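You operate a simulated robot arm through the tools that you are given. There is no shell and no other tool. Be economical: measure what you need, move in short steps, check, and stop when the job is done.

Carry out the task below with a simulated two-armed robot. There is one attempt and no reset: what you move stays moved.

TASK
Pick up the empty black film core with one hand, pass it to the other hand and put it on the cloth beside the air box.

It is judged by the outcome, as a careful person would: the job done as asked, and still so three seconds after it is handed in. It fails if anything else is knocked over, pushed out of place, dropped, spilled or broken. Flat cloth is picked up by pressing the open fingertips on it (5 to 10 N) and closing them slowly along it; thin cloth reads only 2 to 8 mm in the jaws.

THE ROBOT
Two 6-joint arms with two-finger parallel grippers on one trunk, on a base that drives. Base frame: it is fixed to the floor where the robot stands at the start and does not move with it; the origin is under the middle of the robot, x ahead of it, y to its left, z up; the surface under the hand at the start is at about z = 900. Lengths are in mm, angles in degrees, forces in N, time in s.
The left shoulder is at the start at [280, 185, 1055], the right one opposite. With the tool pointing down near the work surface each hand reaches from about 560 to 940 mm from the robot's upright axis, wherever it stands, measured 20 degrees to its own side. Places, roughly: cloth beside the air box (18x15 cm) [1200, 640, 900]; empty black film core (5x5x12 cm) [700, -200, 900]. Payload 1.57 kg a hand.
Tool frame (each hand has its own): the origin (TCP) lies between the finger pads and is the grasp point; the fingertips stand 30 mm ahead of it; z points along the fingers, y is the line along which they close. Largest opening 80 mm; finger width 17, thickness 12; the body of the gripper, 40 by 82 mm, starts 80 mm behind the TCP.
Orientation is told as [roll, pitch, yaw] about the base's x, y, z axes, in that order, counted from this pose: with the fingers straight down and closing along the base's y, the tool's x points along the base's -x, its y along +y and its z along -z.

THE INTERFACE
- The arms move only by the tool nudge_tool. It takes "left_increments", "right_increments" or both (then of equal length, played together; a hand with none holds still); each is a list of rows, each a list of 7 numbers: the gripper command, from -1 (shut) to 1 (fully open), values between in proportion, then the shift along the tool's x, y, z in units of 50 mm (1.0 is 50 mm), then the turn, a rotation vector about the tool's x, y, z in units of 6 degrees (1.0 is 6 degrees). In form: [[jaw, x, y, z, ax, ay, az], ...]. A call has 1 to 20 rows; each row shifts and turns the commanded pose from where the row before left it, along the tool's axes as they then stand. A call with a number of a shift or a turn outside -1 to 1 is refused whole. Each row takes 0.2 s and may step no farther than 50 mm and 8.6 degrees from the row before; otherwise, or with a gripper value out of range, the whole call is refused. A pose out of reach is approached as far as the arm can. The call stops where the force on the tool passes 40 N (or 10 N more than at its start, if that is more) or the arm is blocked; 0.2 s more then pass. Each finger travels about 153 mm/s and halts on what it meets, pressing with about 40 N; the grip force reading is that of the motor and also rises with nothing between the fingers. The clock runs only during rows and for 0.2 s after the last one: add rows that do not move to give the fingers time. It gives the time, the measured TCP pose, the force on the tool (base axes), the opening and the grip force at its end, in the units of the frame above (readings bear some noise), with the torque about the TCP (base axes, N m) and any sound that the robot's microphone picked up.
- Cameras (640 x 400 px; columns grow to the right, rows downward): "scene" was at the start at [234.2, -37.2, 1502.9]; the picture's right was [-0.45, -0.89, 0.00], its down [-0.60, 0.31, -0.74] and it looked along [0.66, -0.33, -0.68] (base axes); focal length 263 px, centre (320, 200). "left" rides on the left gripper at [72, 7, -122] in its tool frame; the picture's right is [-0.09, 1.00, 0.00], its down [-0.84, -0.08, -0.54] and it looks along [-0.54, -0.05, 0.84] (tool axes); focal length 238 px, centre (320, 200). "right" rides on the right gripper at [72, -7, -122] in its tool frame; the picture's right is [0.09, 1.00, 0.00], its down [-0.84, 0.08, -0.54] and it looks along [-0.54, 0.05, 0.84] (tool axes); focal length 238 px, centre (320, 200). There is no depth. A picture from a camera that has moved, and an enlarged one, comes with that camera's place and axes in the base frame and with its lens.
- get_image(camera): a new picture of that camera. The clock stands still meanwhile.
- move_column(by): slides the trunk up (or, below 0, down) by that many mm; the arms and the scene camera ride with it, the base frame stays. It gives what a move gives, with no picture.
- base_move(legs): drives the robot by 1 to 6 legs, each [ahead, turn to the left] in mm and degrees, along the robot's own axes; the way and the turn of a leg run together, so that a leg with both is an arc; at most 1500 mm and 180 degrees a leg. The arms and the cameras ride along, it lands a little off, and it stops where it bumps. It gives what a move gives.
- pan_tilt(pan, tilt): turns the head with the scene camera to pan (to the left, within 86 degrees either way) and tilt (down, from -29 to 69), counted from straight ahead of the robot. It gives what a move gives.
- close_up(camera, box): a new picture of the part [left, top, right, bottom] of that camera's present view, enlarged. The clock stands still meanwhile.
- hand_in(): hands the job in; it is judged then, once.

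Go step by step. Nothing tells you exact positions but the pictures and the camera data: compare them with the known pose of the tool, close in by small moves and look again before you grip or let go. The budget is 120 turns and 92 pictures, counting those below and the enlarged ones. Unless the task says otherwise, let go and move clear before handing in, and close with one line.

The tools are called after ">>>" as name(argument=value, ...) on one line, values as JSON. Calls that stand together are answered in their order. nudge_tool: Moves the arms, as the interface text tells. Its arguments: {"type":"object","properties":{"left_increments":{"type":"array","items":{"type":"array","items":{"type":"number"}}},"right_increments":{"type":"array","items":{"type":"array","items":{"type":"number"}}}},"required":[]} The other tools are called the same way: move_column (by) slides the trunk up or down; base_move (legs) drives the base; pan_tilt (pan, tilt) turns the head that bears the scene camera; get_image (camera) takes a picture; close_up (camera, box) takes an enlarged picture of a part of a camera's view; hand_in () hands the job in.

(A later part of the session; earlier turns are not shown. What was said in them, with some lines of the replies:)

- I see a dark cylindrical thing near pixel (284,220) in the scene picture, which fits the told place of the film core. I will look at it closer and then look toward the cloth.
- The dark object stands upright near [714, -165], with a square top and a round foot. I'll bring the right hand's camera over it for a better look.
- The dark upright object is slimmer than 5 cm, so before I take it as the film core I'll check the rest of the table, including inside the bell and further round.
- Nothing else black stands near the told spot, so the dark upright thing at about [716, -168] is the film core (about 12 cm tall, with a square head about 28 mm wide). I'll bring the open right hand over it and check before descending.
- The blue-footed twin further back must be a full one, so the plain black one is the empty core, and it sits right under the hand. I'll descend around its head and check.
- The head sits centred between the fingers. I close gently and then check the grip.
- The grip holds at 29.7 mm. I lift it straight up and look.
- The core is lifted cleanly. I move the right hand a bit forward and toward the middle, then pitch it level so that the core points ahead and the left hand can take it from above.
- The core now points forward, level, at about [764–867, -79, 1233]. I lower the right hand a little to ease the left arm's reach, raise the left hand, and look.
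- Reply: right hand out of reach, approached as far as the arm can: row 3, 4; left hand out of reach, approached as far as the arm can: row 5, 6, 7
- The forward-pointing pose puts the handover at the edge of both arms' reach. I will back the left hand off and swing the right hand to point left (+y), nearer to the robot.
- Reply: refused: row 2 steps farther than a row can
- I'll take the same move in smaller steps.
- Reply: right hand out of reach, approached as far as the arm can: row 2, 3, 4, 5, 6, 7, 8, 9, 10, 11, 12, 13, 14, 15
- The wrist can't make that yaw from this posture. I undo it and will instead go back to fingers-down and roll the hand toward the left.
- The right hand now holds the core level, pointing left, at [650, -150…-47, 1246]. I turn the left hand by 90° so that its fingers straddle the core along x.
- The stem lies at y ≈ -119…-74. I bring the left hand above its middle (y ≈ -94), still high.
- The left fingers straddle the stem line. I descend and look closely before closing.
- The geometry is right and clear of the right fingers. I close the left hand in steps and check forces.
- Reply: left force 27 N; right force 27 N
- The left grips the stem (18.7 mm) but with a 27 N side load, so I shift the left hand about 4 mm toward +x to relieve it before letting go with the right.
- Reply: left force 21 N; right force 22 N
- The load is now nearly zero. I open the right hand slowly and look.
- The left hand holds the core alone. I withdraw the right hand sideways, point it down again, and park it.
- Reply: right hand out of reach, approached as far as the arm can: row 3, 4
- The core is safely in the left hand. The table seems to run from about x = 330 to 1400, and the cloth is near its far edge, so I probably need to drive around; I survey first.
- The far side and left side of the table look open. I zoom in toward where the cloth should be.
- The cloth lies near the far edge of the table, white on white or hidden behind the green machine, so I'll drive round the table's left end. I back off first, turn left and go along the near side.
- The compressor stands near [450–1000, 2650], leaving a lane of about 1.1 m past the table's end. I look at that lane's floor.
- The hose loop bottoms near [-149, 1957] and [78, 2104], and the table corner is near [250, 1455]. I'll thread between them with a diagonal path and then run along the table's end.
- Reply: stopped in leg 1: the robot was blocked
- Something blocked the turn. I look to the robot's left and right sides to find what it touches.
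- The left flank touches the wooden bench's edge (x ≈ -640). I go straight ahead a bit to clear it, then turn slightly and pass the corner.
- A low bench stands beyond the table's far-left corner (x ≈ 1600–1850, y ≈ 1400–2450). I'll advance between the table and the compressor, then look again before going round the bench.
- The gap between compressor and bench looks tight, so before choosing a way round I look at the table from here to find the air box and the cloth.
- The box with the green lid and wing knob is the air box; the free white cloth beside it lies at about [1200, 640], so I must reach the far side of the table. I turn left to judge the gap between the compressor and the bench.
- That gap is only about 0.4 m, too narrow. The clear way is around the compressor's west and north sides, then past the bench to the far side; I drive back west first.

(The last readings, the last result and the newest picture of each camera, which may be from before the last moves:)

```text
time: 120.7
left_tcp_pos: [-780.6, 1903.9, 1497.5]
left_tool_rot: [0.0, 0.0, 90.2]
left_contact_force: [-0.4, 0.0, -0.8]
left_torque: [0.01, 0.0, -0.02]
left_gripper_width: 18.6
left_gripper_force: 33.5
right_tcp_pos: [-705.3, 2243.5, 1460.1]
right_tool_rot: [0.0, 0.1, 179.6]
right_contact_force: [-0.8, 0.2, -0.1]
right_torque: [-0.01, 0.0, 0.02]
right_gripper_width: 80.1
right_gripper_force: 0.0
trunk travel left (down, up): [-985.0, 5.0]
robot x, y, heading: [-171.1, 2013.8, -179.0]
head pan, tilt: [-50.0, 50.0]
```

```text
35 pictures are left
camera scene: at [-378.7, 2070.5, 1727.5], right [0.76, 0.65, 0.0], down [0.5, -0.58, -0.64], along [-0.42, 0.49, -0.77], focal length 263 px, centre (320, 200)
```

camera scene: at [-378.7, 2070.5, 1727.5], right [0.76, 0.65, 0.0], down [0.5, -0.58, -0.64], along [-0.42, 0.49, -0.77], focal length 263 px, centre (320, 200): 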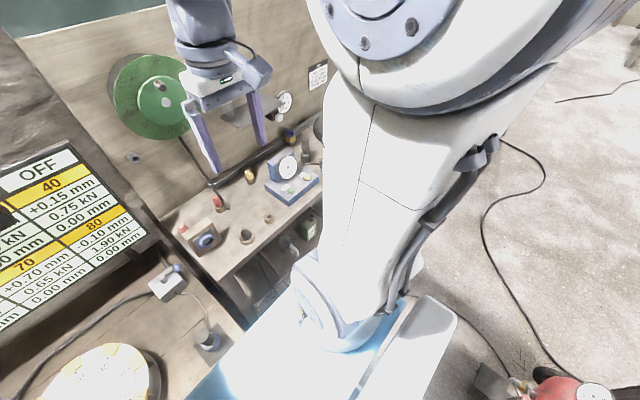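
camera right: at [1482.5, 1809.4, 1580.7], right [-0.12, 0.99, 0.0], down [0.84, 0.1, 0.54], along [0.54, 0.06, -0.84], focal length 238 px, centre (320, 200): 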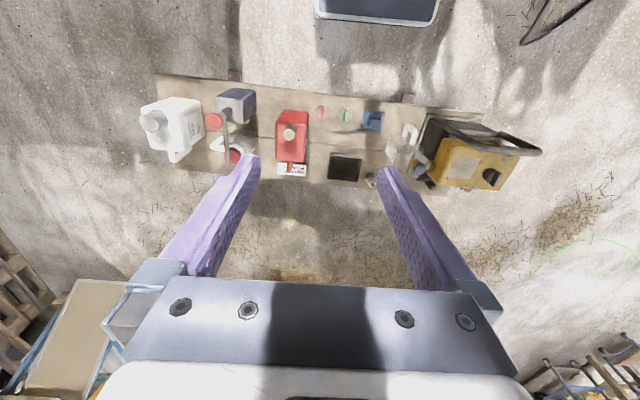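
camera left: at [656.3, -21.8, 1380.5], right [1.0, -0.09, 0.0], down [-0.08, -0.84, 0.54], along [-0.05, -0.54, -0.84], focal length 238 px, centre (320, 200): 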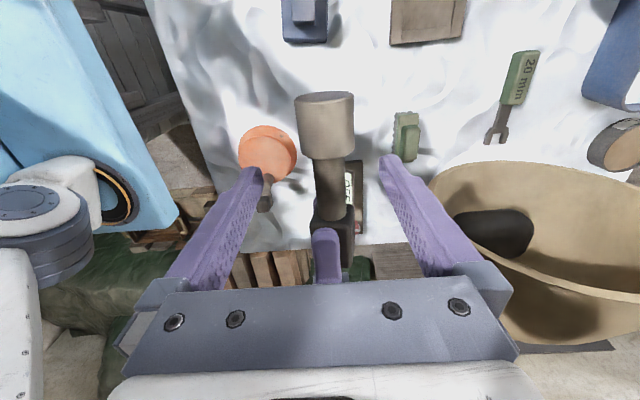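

>>> base_move(legs=[[0, -91], [1430, 0]])

>>> pan_tilt(pan=-60, tilt=40)

>>> get_image(camera="scene")

```text
time: 127.6
left_tcp_pos: [-220.8, 2989.9, 1495.8]
left_tool_rot: [-0.2, 0.0, -4.4]
left_contact_force: [-0.4, 0.6, -1.6]
left_torque: [0.0, -0.04, 0.0]
left_gripper_width: 18.4
left_gripper_force: 33.4
right_tcp_pos: [109.1, 2887.3, 1459.8]
right_tool_rot: [0.0, 0.2, 85.2]
right_contact_force: [-0.2, 0.2, 0.1]
right_torque: [0.01, 0.0, 0.01]
right_gripper_width: 79.9
right_gripper_force: 0.2
trunk travel left (down, up): [-985.0, 5.0]
robot x, y, heading: [-165.1, 2369.5, 86.1]
head pan, tilt: [-50.0, 50.0]
stopped in leg 2: the robot was blocked; the commanded pose is now the measured one
```

```text
time: 128.3
left_tcp_pos: [-223.1, 2990.9, 1496.3]
left_tool_rot: [-0.2, 0.2, -4.3]
left_contact_force: [0.0, -0.7, -0.6]
left_torque: [0.03, -0.02, 0.05]
left_gripper_width: 18.9
left_gripper_force: 32.6
right_tcp_pos: [108.4, 2886.5, 1458.7]
right_tool_rot: [0.0, 0.3, 85.2]
right_contact_force: [0.3, 0.2, 0.1]
right_torque: [0.01, 0.0, 0.01]
right_gripper_width: 80.2
right_gripper_force: 0.0
trunk travel left (down, up): [-985.0, 5.0]
robot x, y, heading: [-167.4, 2368.4, 85.9]
head pan, tilt: [-60.0, 40.0]
```

```text
34 pictures are left
camera scene: at [-79.2, 2568.0, 1741.6], right [0.44, -0.9, 0.0], down [-0.58, -0.28, -0.77], along [0.69, 0.34, -0.64], focal length 263 px, centre (320, 200)
```

scene: 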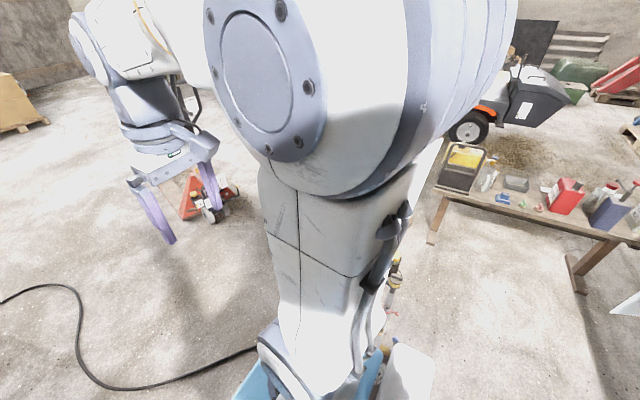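

The base bumped something on its right front, likely the foot pedal near the compressor. I back off and look.

>>> base_move(legs=[[-250, 0]])

>>> pan_tilt(pan=-20, tilt=55)

>>> get_image(camera="scene")

>>> get_image(camera="right")

```text
time: 130.2
left_tcp_pos: [-242.8, 2734.3, 1495.9]
left_tool_rot: [-0.2, 0.0, -4.0]
left_contact_force: [0.3, 0.1, -0.8]
left_torque: [0.03, -0.02, -0.03]
left_gripper_width: 18.6
left_gripper_force: 32.9
right_tcp_pos: [87.9, 2633.5, 1460.3]
right_tool_rot: [-0.1, 0.2, 85.5]
right_contact_force: [0.2, 0.1, -0.3]
right_torque: [0.01, -0.03, -0.01]
right_gripper_width: 79.8
right_gripper_force: 0.0
trunk travel left (down, up): [-985.0, 5.0]
robot x, y, heading: [-180.0, 2114.0, 86.3]
head pan, tilt: [-60.0, 40.0]
```

```text
time: 131.2
left_tcp_pos: [-243.4, 2735.9, 1496.7]
left_tool_rot: [-0.2, 0.1, -4.1]
left_contact_force: [0.1, -0.3, -1.5]
left_torque: [0.0, -0.02, -0.02]
left_gripper_width: 18.4
left_gripper_force: 32.9
right_tcp_pos: [89.3, 2633.8, 1458.9]
right_tool_rot: [0.0, 0.1, 85.4]
right_contact_force: [-1.3, 0.1, 0.0]
right_torque: [0.03, 0.04, 0.01]
right_gripper_width: 80.1
right_gripper_force: 0.0
trunk travel left (down, up): [-985.0, 5.0]
robot x, y, heading: [-182.8, 2115.7, 86.3]
head pan, tilt: [-20.0, 55.0]
```

```text
33 pictures are left
camera scene: at [-143.9, 2342.2, 1721.0], right [0.92, -0.4, 0.0], down [-0.33, -0.75, -0.57], along [0.23, 0.53, -0.82], focal length 263 px, centre (320, 200)
```

scene: 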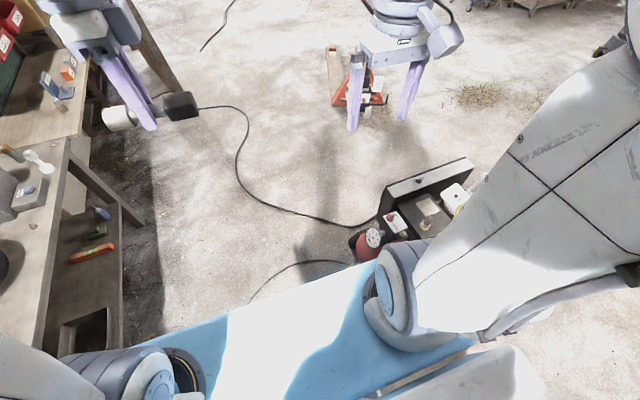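

```text
32 pictures are left
camera right: at [89.7, 2561.3, 1580.0], right [-1.0, -0.01, 0.0], down [-0.01, 0.84, 0.54], along [-0.01, 0.54, -0.84], focal length 238 px, centre (320, 200)
```

right: 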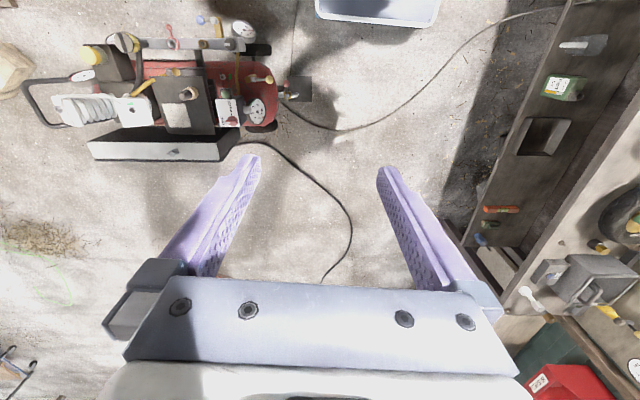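

The pedal (at about [190, 2780]) looks unmoved. The robot is about 0.32 m half-wide and 0.4 m long ahead, so I shift to x ≈ -280 before passing.

>>> base_move(legs=[[0, 23.7], [285, 0], [0, -20], [400, 0]])

>>> get_image(camera="right")

```text
time: 137.6
left_tcp_pos: [-380.8, 3401.6, 1495.4]
left_tool_rot: [-0.2, 0.1, -0.3]
left_contact_force: [-0.3, 0.6, -0.8]
left_torque: [0.0, -0.03, 0.02]
left_gripper_width: 18.2
left_gripper_force: 33.4
right_tcp_pos: [-42.7, 3321.2, 1459.5]
right_tool_rot: [0.0, 0.3, 89.3]
right_contact_force: [-0.4, 1.0, -0.5]
right_torque: [0.0, 0.03, 0.0]
right_gripper_width: 79.9
right_gripper_force: 0.1
trunk travel left (down, up): [-985.0, 5.0]
robot x, y, heading: [-276.7, 2788.9, 90.2]
head pan, tilt: [-20.0, 55.0]
```

```text
31 pictures are left
camera right: at [-37.0, 3249.4, 1579.9], right [-1.0, -0.08, 0.0], down [-0.07, 0.84, 0.54], along [-0.04, 0.54, -0.84], focal length 238 px, centre (320, 200)
```

right: 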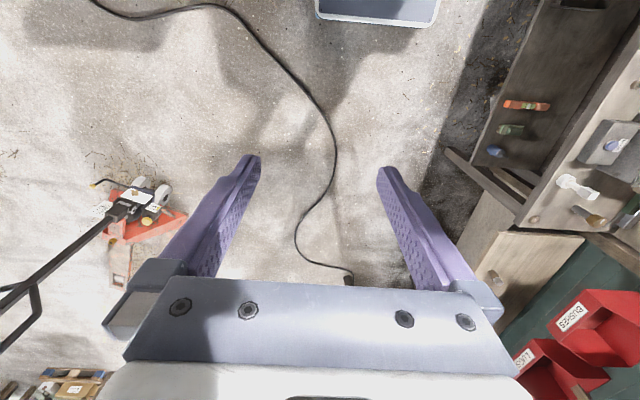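

Passed the compressor. Now onward past its north side and east.

>>> base_move(legs=[[690, 0], [0, -90], [1400, 0]])

>>> pan_tilt(pan=0, tilt=45)

>>> get_image(camera="scene")

```text
time: 151.9
left_tcp_pos: [1748.2, 3546.4, 1495.9]
left_tool_rot: [-0.2, 0.0, -91.2]
left_contact_force: [0.0, -0.4, -0.2]
left_torque: [0.0, 0.04, -0.02]
left_gripper_width: 18.5
left_gripper_force: 32.6
right_tcp_pos: [1664.5, 3210.9, 1458.5]
right_tool_rot: [-0.1, 0.2, -1.7]
right_contact_force: [0.2, 0.1, -0.1]
right_torque: [0.01, 0.01, 0.0]
right_gripper_width: 80.2
right_gripper_force: 0.1
trunk travel left (down, up): [-985.0, 5.0]
robot x, y, heading: [1131.9, 3456.7, -1.0]
head pan, tilt: [-20.0, 55.0]
```

```text
time: 152.7
left_tcp_pos: [1748.5, 3547.3, 1496.2]
left_tool_rot: [-0.2, 0.1, -91.2]
left_contact_force: [-0.3, 0.8, -1.7]
left_torque: [0.01, -0.02, 0.01]
left_gripper_width: 18.6
left_gripper_force: 32.6
right_tcp_pos: [1662.8, 3212.1, 1459.1]
right_tool_rot: [0.0, 0.2, -1.6]
right_contact_force: [-0.1, 0.4, 0.2]
right_torque: [-0.03, -0.02, -0.02]
right_gripper_width: 80.1
right_gripper_force: 0.1
trunk travel left (down, up): [-985.0, 5.0]
robot x, y, heading: [1130.0, 3457.2, -0.8]
head pan, tilt: [0.0, 45.0]
```

```text
30 pictures are left
camera scene: at [1373.7, 3453.6, 1734.4], right [-0.01, -1.0, 0.0], down [-0.71, 0.01, -0.71], along [0.71, -0.01, -0.71], focal length 263 px, centre (320, 200)
```

scene: 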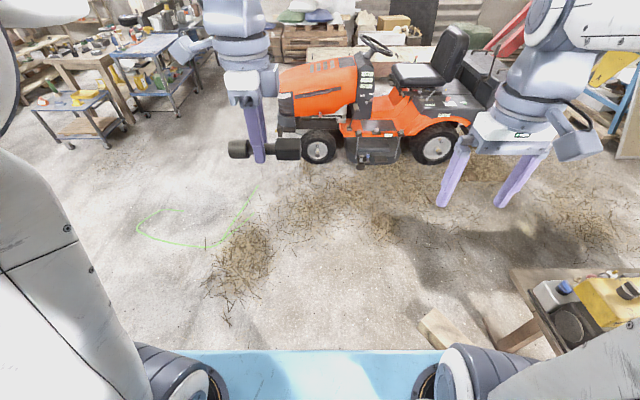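

The tractor is at x ≈ 3600+, the bench ends at x ≈ 2110; I take the lane at x ≈ 2630 down to y ≈ 760.

>>> base_move(legs=[[1500, 0], [0, -89], [1350, 0]])

>>> get_image(camera="scene")

```text
time: 170.3
left_tcp_pos: [2743.7, 1489.4, 1496.2]
left_tool_rot: [-0.2, 0.2, 178.9]
left_contact_force: [-0.3, 0.3, -0.7]
left_torque: [-0.01, -0.01, 0.0]
left_gripper_width: 18.2
left_gripper_force: 33.4
right_tcp_pos: [2407.6, 1572.8, 1459.9]
right_tool_rot: [0.0, 0.2, -91.5]
right_contact_force: [0.2, -0.5, 0.0]
right_torque: [-0.04, 0.0, 0.0]
right_gripper_width: 79.9
right_gripper_force: 0.0
trunk travel left (down, up): [-985.0, 5.0]
robot x, y, heading: [2651.9, 2107.4, -91.0]
head pan, tilt: [0.0, 45.0]
```

```text
29 pictures are left
camera scene: at [2649.1, 1863.4, 1734.4], right [-1.0, 0.01, 0.0], down [0.01, 0.71, -0.71], along [-0.01, -0.71, -0.71], focal length 263 px, centre (320, 200)
```

scene: 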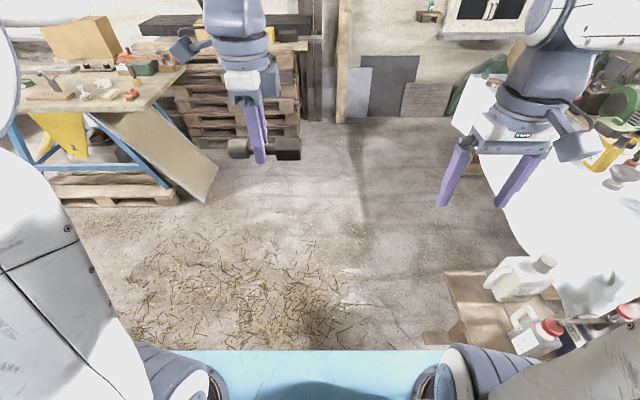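

I look toward the table from here before the last leg.

>>> base_move(legs=[[1400, 0], [0, -45]])

>>> pan_tilt(pan=-45, tilt=40)

>>> get_image(camera="scene")

```text
time: 179.3
left_tcp_pos: [2289.1, 197.3, 1495.7]
left_tool_rot: [-0.2, 0.0, 134.8]
left_contact_force: [-0.3, 0.1, -1.1]
left_torque: [0.0, 0.01, 0.04]
left_gripper_width: 18.2
left_gripper_force: 32.8
right_tcp_pos: [2106.9, 492.0, 1458.8]
right_tool_rot: [0.1, 0.2, -135.7]
right_contact_force: [0.2, -0.3, 1.0]
right_torque: [0.02, -0.01, -0.02]
right_gripper_width: 80.2
right_gripper_force: 0.0
trunk travel left (down, up): [-985.0, 5.0]
robot x, y, heading: [2652.4, 700.1, -134.8]
head pan, tilt: [0.0, 45.0]
```

```text
time: 180.4
left_tcp_pos: [2288.5, 196.7, 1495.7]
left_tool_rot: [-0.2, 0.1, 134.7]
left_contact_force: [0.2, -0.3, -1.5]
left_torque: [0.0, 0.0, 0.01]
left_gripper_width: 18.6
left_gripper_force: 33.1
right_tcp_pos: [2106.0, 492.0, 1459.1]
right_tool_rot: [0.0, 0.3, -135.6]
right_contact_force: [0.0, -1.2, -0.4]
right_torque: [-0.01, -0.06, 0.03]
right_gripper_width: 80.0
right_gripper_force: 0.1
trunk travel left (down, up): [-985.0, 5.0]
robot x, y, heading: [2649.9, 702.0, -135.0]
head pan, tilt: [-45.0, 40.0]
```

```text
28 pictures are left
camera scene: at [2453.7, 589.3, 1741.7], right [0.0, 1.0, 0.0], down [0.64, 0.0, -0.77], along [-0.77, 0.0, -0.64], focal length 263 px, centre (320, 200)
```

scene: 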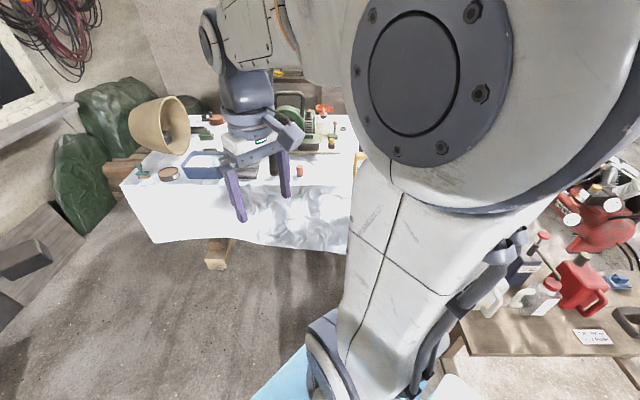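

The table's far edge top is at x ≈ 1315. I turn to face it and drive up to about x = 1890.

>>> base_move(legs=[[0, -46.5], [760, 0]])

>>> pan_tilt(pan=0, tilt=45)

>>> get_image(camera="scene")

```text
time: 186.7
left_tcp_pos: [1274.1, 621.6, 1495.7]
left_tool_rot: [-0.2, 0.1, 89.0]
left_contact_force: [0.9, 0.3, -0.6]
left_torque: [0.0, 0.04, 0.06]
left_gripper_width: 18.5
left_gripper_force: 33.0
right_tcp_pos: [1357.9, 958.7, 1459.2]
right_tool_rot: [0.0, 0.2, 178.5]
right_contact_force: [-0.4, 0.3, -0.3]
right_torque: [0.03, 0.0, -0.03]
right_gripper_width: 79.9
right_gripper_force: 0.1
trunk travel left (down, up): [-985.0, 5.0]
robot x, y, heading: [1889.2, 715.7, 179.7]
head pan, tilt: [-45.0, 40.0]
```

```text
time: 187.8
left_tcp_pos: [1273.3, 622.7, 1495.5]
left_tool_rot: [-0.2, 0.1, 89.0]
left_contact_force: [-0.8, 0.4, -1.5]
left_torque: [-0.02, -0.02, -0.03]
left_gripper_width: 18.3
left_gripper_force: 33.1
right_tcp_pos: [1357.6, 958.6, 1459.1]
right_tool_rot: [0.1, 0.2, 178.5]
right_contact_force: [-0.5, -0.4, 0.7]
right_torque: [0.01, 0.03, 0.0]
right_gripper_width: 79.8
right_gripper_force: 0.1
trunk travel left (down, up): [-985.0, 5.0]
robot x, y, heading: [1888.0, 713.0, 179.5]
head pan, tilt: [0.0, 45.0]
```

```text
27 pictures are left
camera scene: at [1647.7, 717.5, 1734.4], right [0.01, 1.0, 0.0], down [0.71, -0.01, -0.71], along [-0.71, 0.01, -0.71], focal length 263 px, centre (320, 200)
```

scene: 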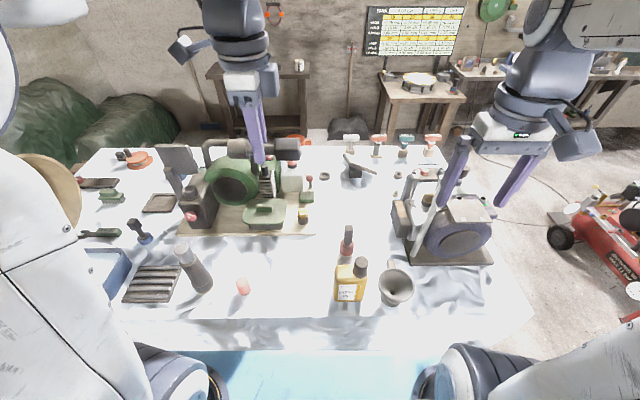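

The air box (green lid) is at (265,213) and the told spot [1200, 640] falls at (296,280), a free white patch. I zoom in there.

>>> close_up(camera="scene", box=[200, 200, 400, 325])

```text
3.20 times, centred on (300, 262) of scene
camera zoom: at [1647.7, 717.5, 1734.4], right [0.01, 1.0, 0.0], down [0.71, -0.01, -0.71], along [-0.71, 0.01, -0.71], focal length 843 px, centre (384, 0)
```

zoom: 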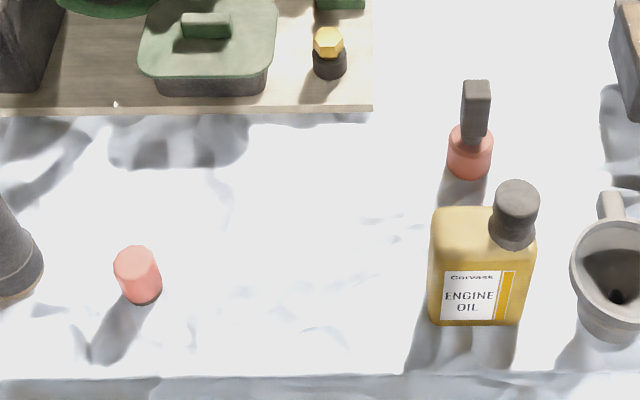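

The spot is clear: pink cylinder at y ≈ 470, bottle at y ≥ 769. I lower the trunk and move the left hand over [1195, 623].

>>> move_column(by=-235)

>>> nudge_tool(left_increments=[[-1, 0, 0.5, 0, 0, 0, 0], [-1, 0, 0.5, 0, 0, 0, 0], [-1, 0, 0.56, 0, 0, 0, 0], [-1, 0, 0, 0.8, 0, 0, 0], [-1, 0, 0, 0.8, 0, 0, 0], [-1, 0, 0, 0.8, 0, 0, 0], [-1, 0, 0, 0.8, 0, 0, 0], [-1, 0, 0, 0, 0, 0, 0]])

>>> get_image(camera="scene")

>>> get_image(camera="left")

```text
time: 190.3
left_tcp_pos: [1274.2, 621.3, 1261.2]
left_tool_rot: [-0.1, 0.1, 89.0]
left_contact_force: [0.7, 0.2, 0.5]
left_torque: [0.02, -0.02, -0.01]
left_gripper_width: 18.6
left_gripper_force: 32.9
right_tcp_pos: [1358.3, 958.4, 1224.3]
right_tool_rot: [0.0, 0.2, 178.4]
right_contact_force: [-0.6, -0.5, 0.3]
right_torque: [-0.02, 0.01, 0.04]
right_gripper_width: 79.9
right_gripper_force: 0.0
trunk travel left (down, up): [-750.0, 240.0]
robot x, y, heading: [1890.7, 713.6, 179.5]
head pan, tilt: [0.0, 45.0]
```

```text
time: 192.1
left_tcp_pos: [1193.6, 620.1, 1099.7]
left_tool_rot: [-0.2, 0.1, 89.0]
left_contact_force: [-0.1, -0.7, -1.7]
left_torque: [-0.04, 0.04, 0.02]
left_gripper_width: 18.3
left_gripper_force: 32.5
right_tcp_pos: [1357.2, 957.7, 1224.1]
right_tool_rot: [0.0, 0.3, 178.4]
right_contact_force: [0.0, -0.3, -0.8]
right_torque: [0.01, -0.01, 0.0]
right_gripper_width: 79.9
right_gripper_force: 0.0
trunk travel left (down, up): [-750.0, 240.0]
robot x, y, heading: [1890.9, 709.8, 179.5]
head pan, tilt: [0.0, 45.0]
```

```text
25 pictures are left
camera scene: at [1647.5, 717.4, 1499.4], right [0.01, 1.0, 0.0], down [0.71, -0.01, -0.71], along [-0.71, 0.01, -0.71], focal length 263 px, centre (320, 200)
```

scene: 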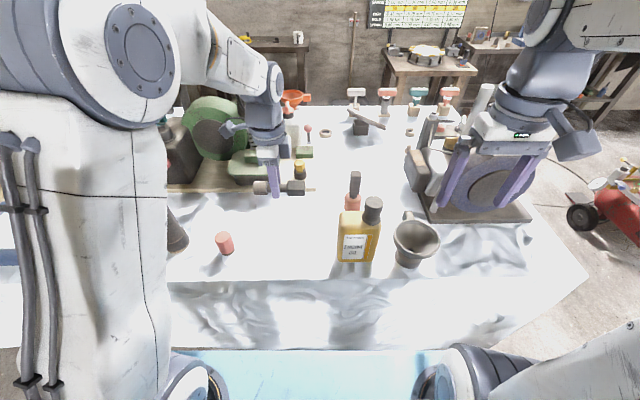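

```text
24 pictures are left
camera left: at [1185.8, 549.1, 1221.2], right [-0.99, 0.11, 0.0], down [0.09, 0.84, 0.54], along [0.06, 0.54, -0.84], focal length 238 px, centre (320, 200)
```

left: 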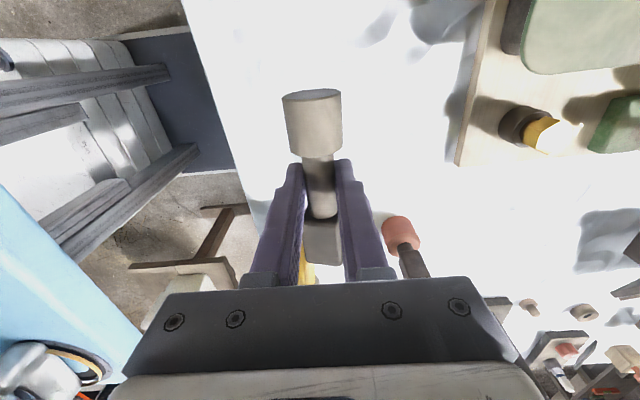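

Aligned above the free patch. I descend to about 15 mm above the cloth.

>>> nudge_tool(left_increments=[[-1, 0, 0.0, 0.7, 0, 0, 0], [-1, 0, 0, 0.7, 0, 0, 0], [-1, 0, 0, 0.7, 0, 0, 0], [-1, 0, 0, 0.5, 0, 0, 0], [-1, 0, 0, 0.4, 0, 0, 0], [-1, 0, 0, 0, 0, 0, 0]])

>>> close_up(camera="scene", box=[170, 150, 370, 275])

```text
time: 193.5
left_tcp_pos: [1195.1, 624.9, 950.5]
left_tool_rot: [-0.3, 0.1, 89.0]
left_contact_force: [-0.8, 0.2, -1.1]
left_torque: [-0.02, -0.01, 0.01]
left_gripper_width: 18.3
left_gripper_force: 32.8
right_tcp_pos: [1358.8, 959.4, 1223.6]
right_tool_rot: [0.0, 0.4, 178.4]
right_contact_force: [0.1, 0.9, -0.5]
right_torque: [-0.01, 0.0, 0.0]
right_gripper_width: 79.9
right_gripper_force: 0.0
trunk travel left (down, up): [-750.0, 240.0]
robot x, y, heading: [1891.2, 711.2, 179.5]
head pan, tilt: [0.0, 45.0]
```

```text
3.20 times, centred on (270, 212) of scene
camera zoom: at [1647.6, 717.4, 1499.4], right [0.01, 1.0, 0.0], down [0.71, -0.01, -0.71], along [-0.71, 0.01, -0.71], focal length 843 px, centre (480, 160)
```

zoom: 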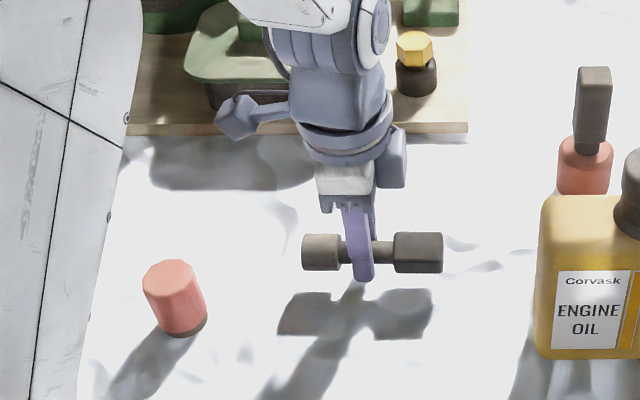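

Clear all round. I lower in small steps watching the contact force.

>>> nudge_tool(left_increments=[[-1, 0, 0, 0.12, 0, 0, 0], [-1, 0, 0, 0.1, 0, 0, 0], [-1, 0, 0, 0.08, 0, 0, 0], [-1, 0, 0, 0, 0, 0, 0]])

```text
time: 194.5
left_tcp_pos: [1196.3, 624.3, 936.7]
left_tool_rot: [0.1, 0.2, 89.0]
left_contact_force: [-0.6, -1.2, 20.7]
left_torque: [-0.72, -0.1, 0.01]
left_gripper_width: 18.5
left_gripper_force: 32.9
right_tcp_pos: [1359.2, 959.3, 1225.2]
right_tool_rot: [0.0, 0.3, 178.5]
right_contact_force: [-0.7, -0.3, -0.5]
right_torque: [0.01, 0.01, 0.0]
right_gripper_width: 80.1
right_gripper_force: 0.0
trunk travel left (down, up): [-750.0, 240.0]
robot x, y, heading: [1890.3, 717.9, 179.2]
head pan, tilt: [0.0, 45.0]
```

The foot touches the cloth with 20 N, so I ease up about 1.5 mm and then open slowly.

>>> nudge_tool(left_increments=[[-1, 0, 0, -0.03, 0, 0, 0], [-1, 0, 0, 0, 0, 0, 0]])

>>> close_up(camera="scene", box=[170, 150, 370, 275])

```text
time: 195.1
left_tcp_pos: [1196.6, 623.5, 936.9]
left_tool_rot: [-0.1, 0.0, 89.1]
left_contact_force: [-5.0, 1.1, 10.7]
left_torque: [-0.25, 0.11, -0.14]
left_gripper_width: 18.5
left_gripper_force: 33.1
right_tcp_pos: [1356.3, 959.3, 1224.7]
right_tool_rot: [0.0, 0.2, 178.5]
right_contact_force: [0.5, 0.7, -0.1]
right_torque: [0.04, -0.01, 0.03]
right_gripper_width: 79.8
right_gripper_force: 0.1
trunk travel left (down, up): [-750.0, 240.0]
robot x, y, heading: [1884.9, 714.0, 179.4]
head pan, tilt: [0.0, 45.0]
```

```text
3.20 times, centred on (270, 212) of scene
camera zoom: at [1647.8, 717.6, 1499.4], right [0.01, 1.0, 0.0], down [0.71, -0.01, -0.71], along [-0.71, 0.01, -0.71], focal length 843 px, centre (480, 160)
```

zoom: 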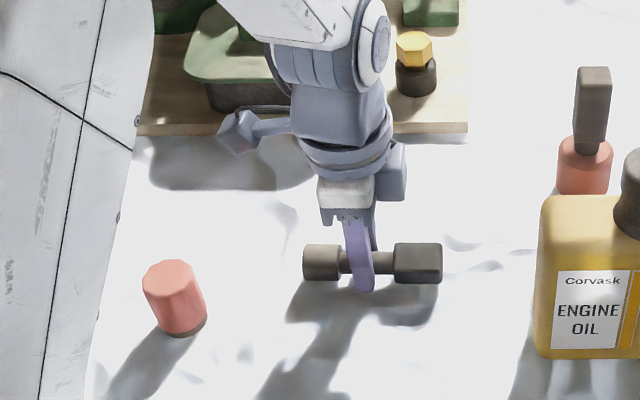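

The core rests on the cloth; I open slowly.

>>> nudge_tool(left_increments=[[-0.5, 0, 0, 0, 0, 0, 0], [-0.45, 0, 0, 0, 0, 0, 0], [-0.35, 0, 0, 0, 0, 0, 0], [-0.1, 0, 0, 0, 0, 0, 0], [0.2, 0, 0, 0, 0, 0, 0], [0.2, 0, 0, 0, 0, 0, 0]])

>>> close_up(camera="scene", box=[170, 150, 370, 275])

```text
time: 196.5
left_tcp_pos: [1196.2, 624.1, 936.7]
left_tool_rot: [-0.2, 0.1, 89.0]
left_contact_force: [-0.3, -0.3, 0.1]
left_torque: [0.02, 0.02, 0.0]
left_gripper_width: 48.2
left_gripper_force: 0.1
right_tcp_pos: [1358.2, 958.8, 1225.8]
right_tool_rot: [0.0, 0.1, 178.5]
right_contact_force: [1.1, 0.9, 0.5]
right_torque: [0.0, -0.01, 0.01]
right_gripper_width: 79.9
right_gripper_force: 0.1
trunk travel left (down, up): [-750.0, 240.0]
robot x, y, heading: [1884.3, 712.2, 179.5]
head pan, tilt: [0.0, 45.0]
```

```text
3.20 times, centred on (270, 212) of scene
camera zoom: at [1647.7, 717.5, 1499.4], right [0.01, 1.0, 0.0], down [0.71, -0.01, -0.71], along [-0.71, 0.01, -0.71], focal length 843 px, centre (480, 160)
```

zoom: 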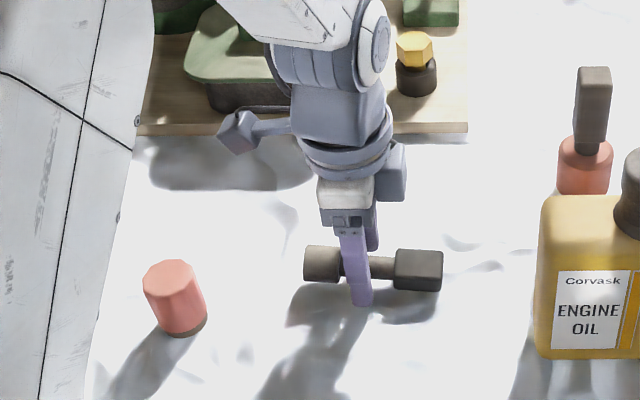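

The core lies still with the fingers free. I lift the hand straight up, clear of it, and check.

>>> nudge_tool(left_increments=[[0.3, 0, 0, -0.2, 0, 0, 0], [0.3, 0, 0, -0.4, 0, 0, 0], [0.3, 0, 0, -0.7, 0, 0, 0], [0.3, 0, 0, -0.9, 0, 0, 0], [0.3, 0, 0, -0.9, 0, 0, 0], [0.3, 0, 0, -0.9, 0, 0, 0], [0.3, 0, 0, -0.9, 0, 0, 0], [0.3, 0, 0, 0, 0, 0, 0]])

>>> get_image(camera="scene")

>>> close_up(camera="scene", box=[170, 150, 370, 275])

```text
time: 198.3
left_tcp_pos: [1196.2, 621.7, 1183.1]
left_tool_rot: [-0.1, 0.2, 88.9]
left_contact_force: [-0.2, -0.6, 0.2]
left_torque: [-0.01, 0.0, -0.02]
left_gripper_width: 51.9
left_gripper_force: 0.0
right_tcp_pos: [1358.6, 958.7, 1224.1]
right_tool_rot: [0.1, 0.2, 178.5]
right_contact_force: [-0.2, -1.0, -0.1]
right_torque: [0.0, 0.03, -0.01]
right_gripper_width: 79.9
right_gripper_force: 0.1
trunk travel left (down, up): [-750.0, 240.0]
robot x, y, heading: [1886.9, 713.0, 179.5]
head pan, tilt: [0.0, 45.0]
```

```text
20 pictures are left
camera scene: at [1647.9, 717.4, 1499.5], right [0.01, 1.0, 0.0], down [0.71, -0.01, -0.71], along [-0.71, 0.01, -0.71], focal length 263 px, centre (320, 200)
```

scene: 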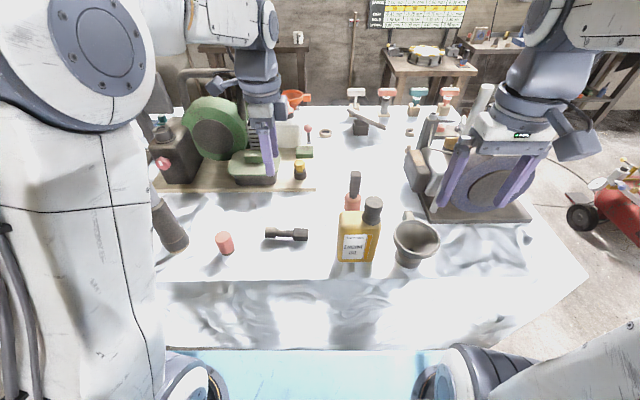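

```text
3.20 times, centred on (270, 212) of scene
camera zoom: at [1647.9, 717.4, 1499.5], right [0.01, 1.0, 0.0], down [0.71, -0.01, -0.71], along [-0.71, 0.01, -0.71], focal length 843 px, centre (480, 160)
```

zoom: 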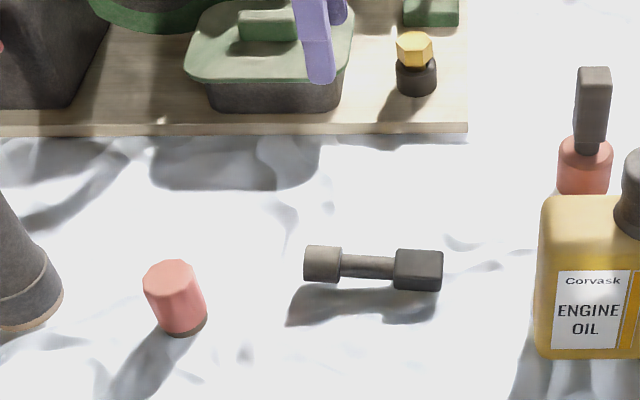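

The black core lies still on the cloth beside the air box, and everything around it stands as before. The hands are clear, so I hand it in.

>>> hand_in()

```text
The job is handed in.
```

The empty black film core was picked up with the right hand, passed to the left hand, and laid on the white cloth beside the green-lidded air box. On the drive round the table the base touched a wooden workbench and bumped something by the compressor, probably a foot pedal. It also drove over floor hoses. I saw nothing knocked over, and the pedal looked unmoved.
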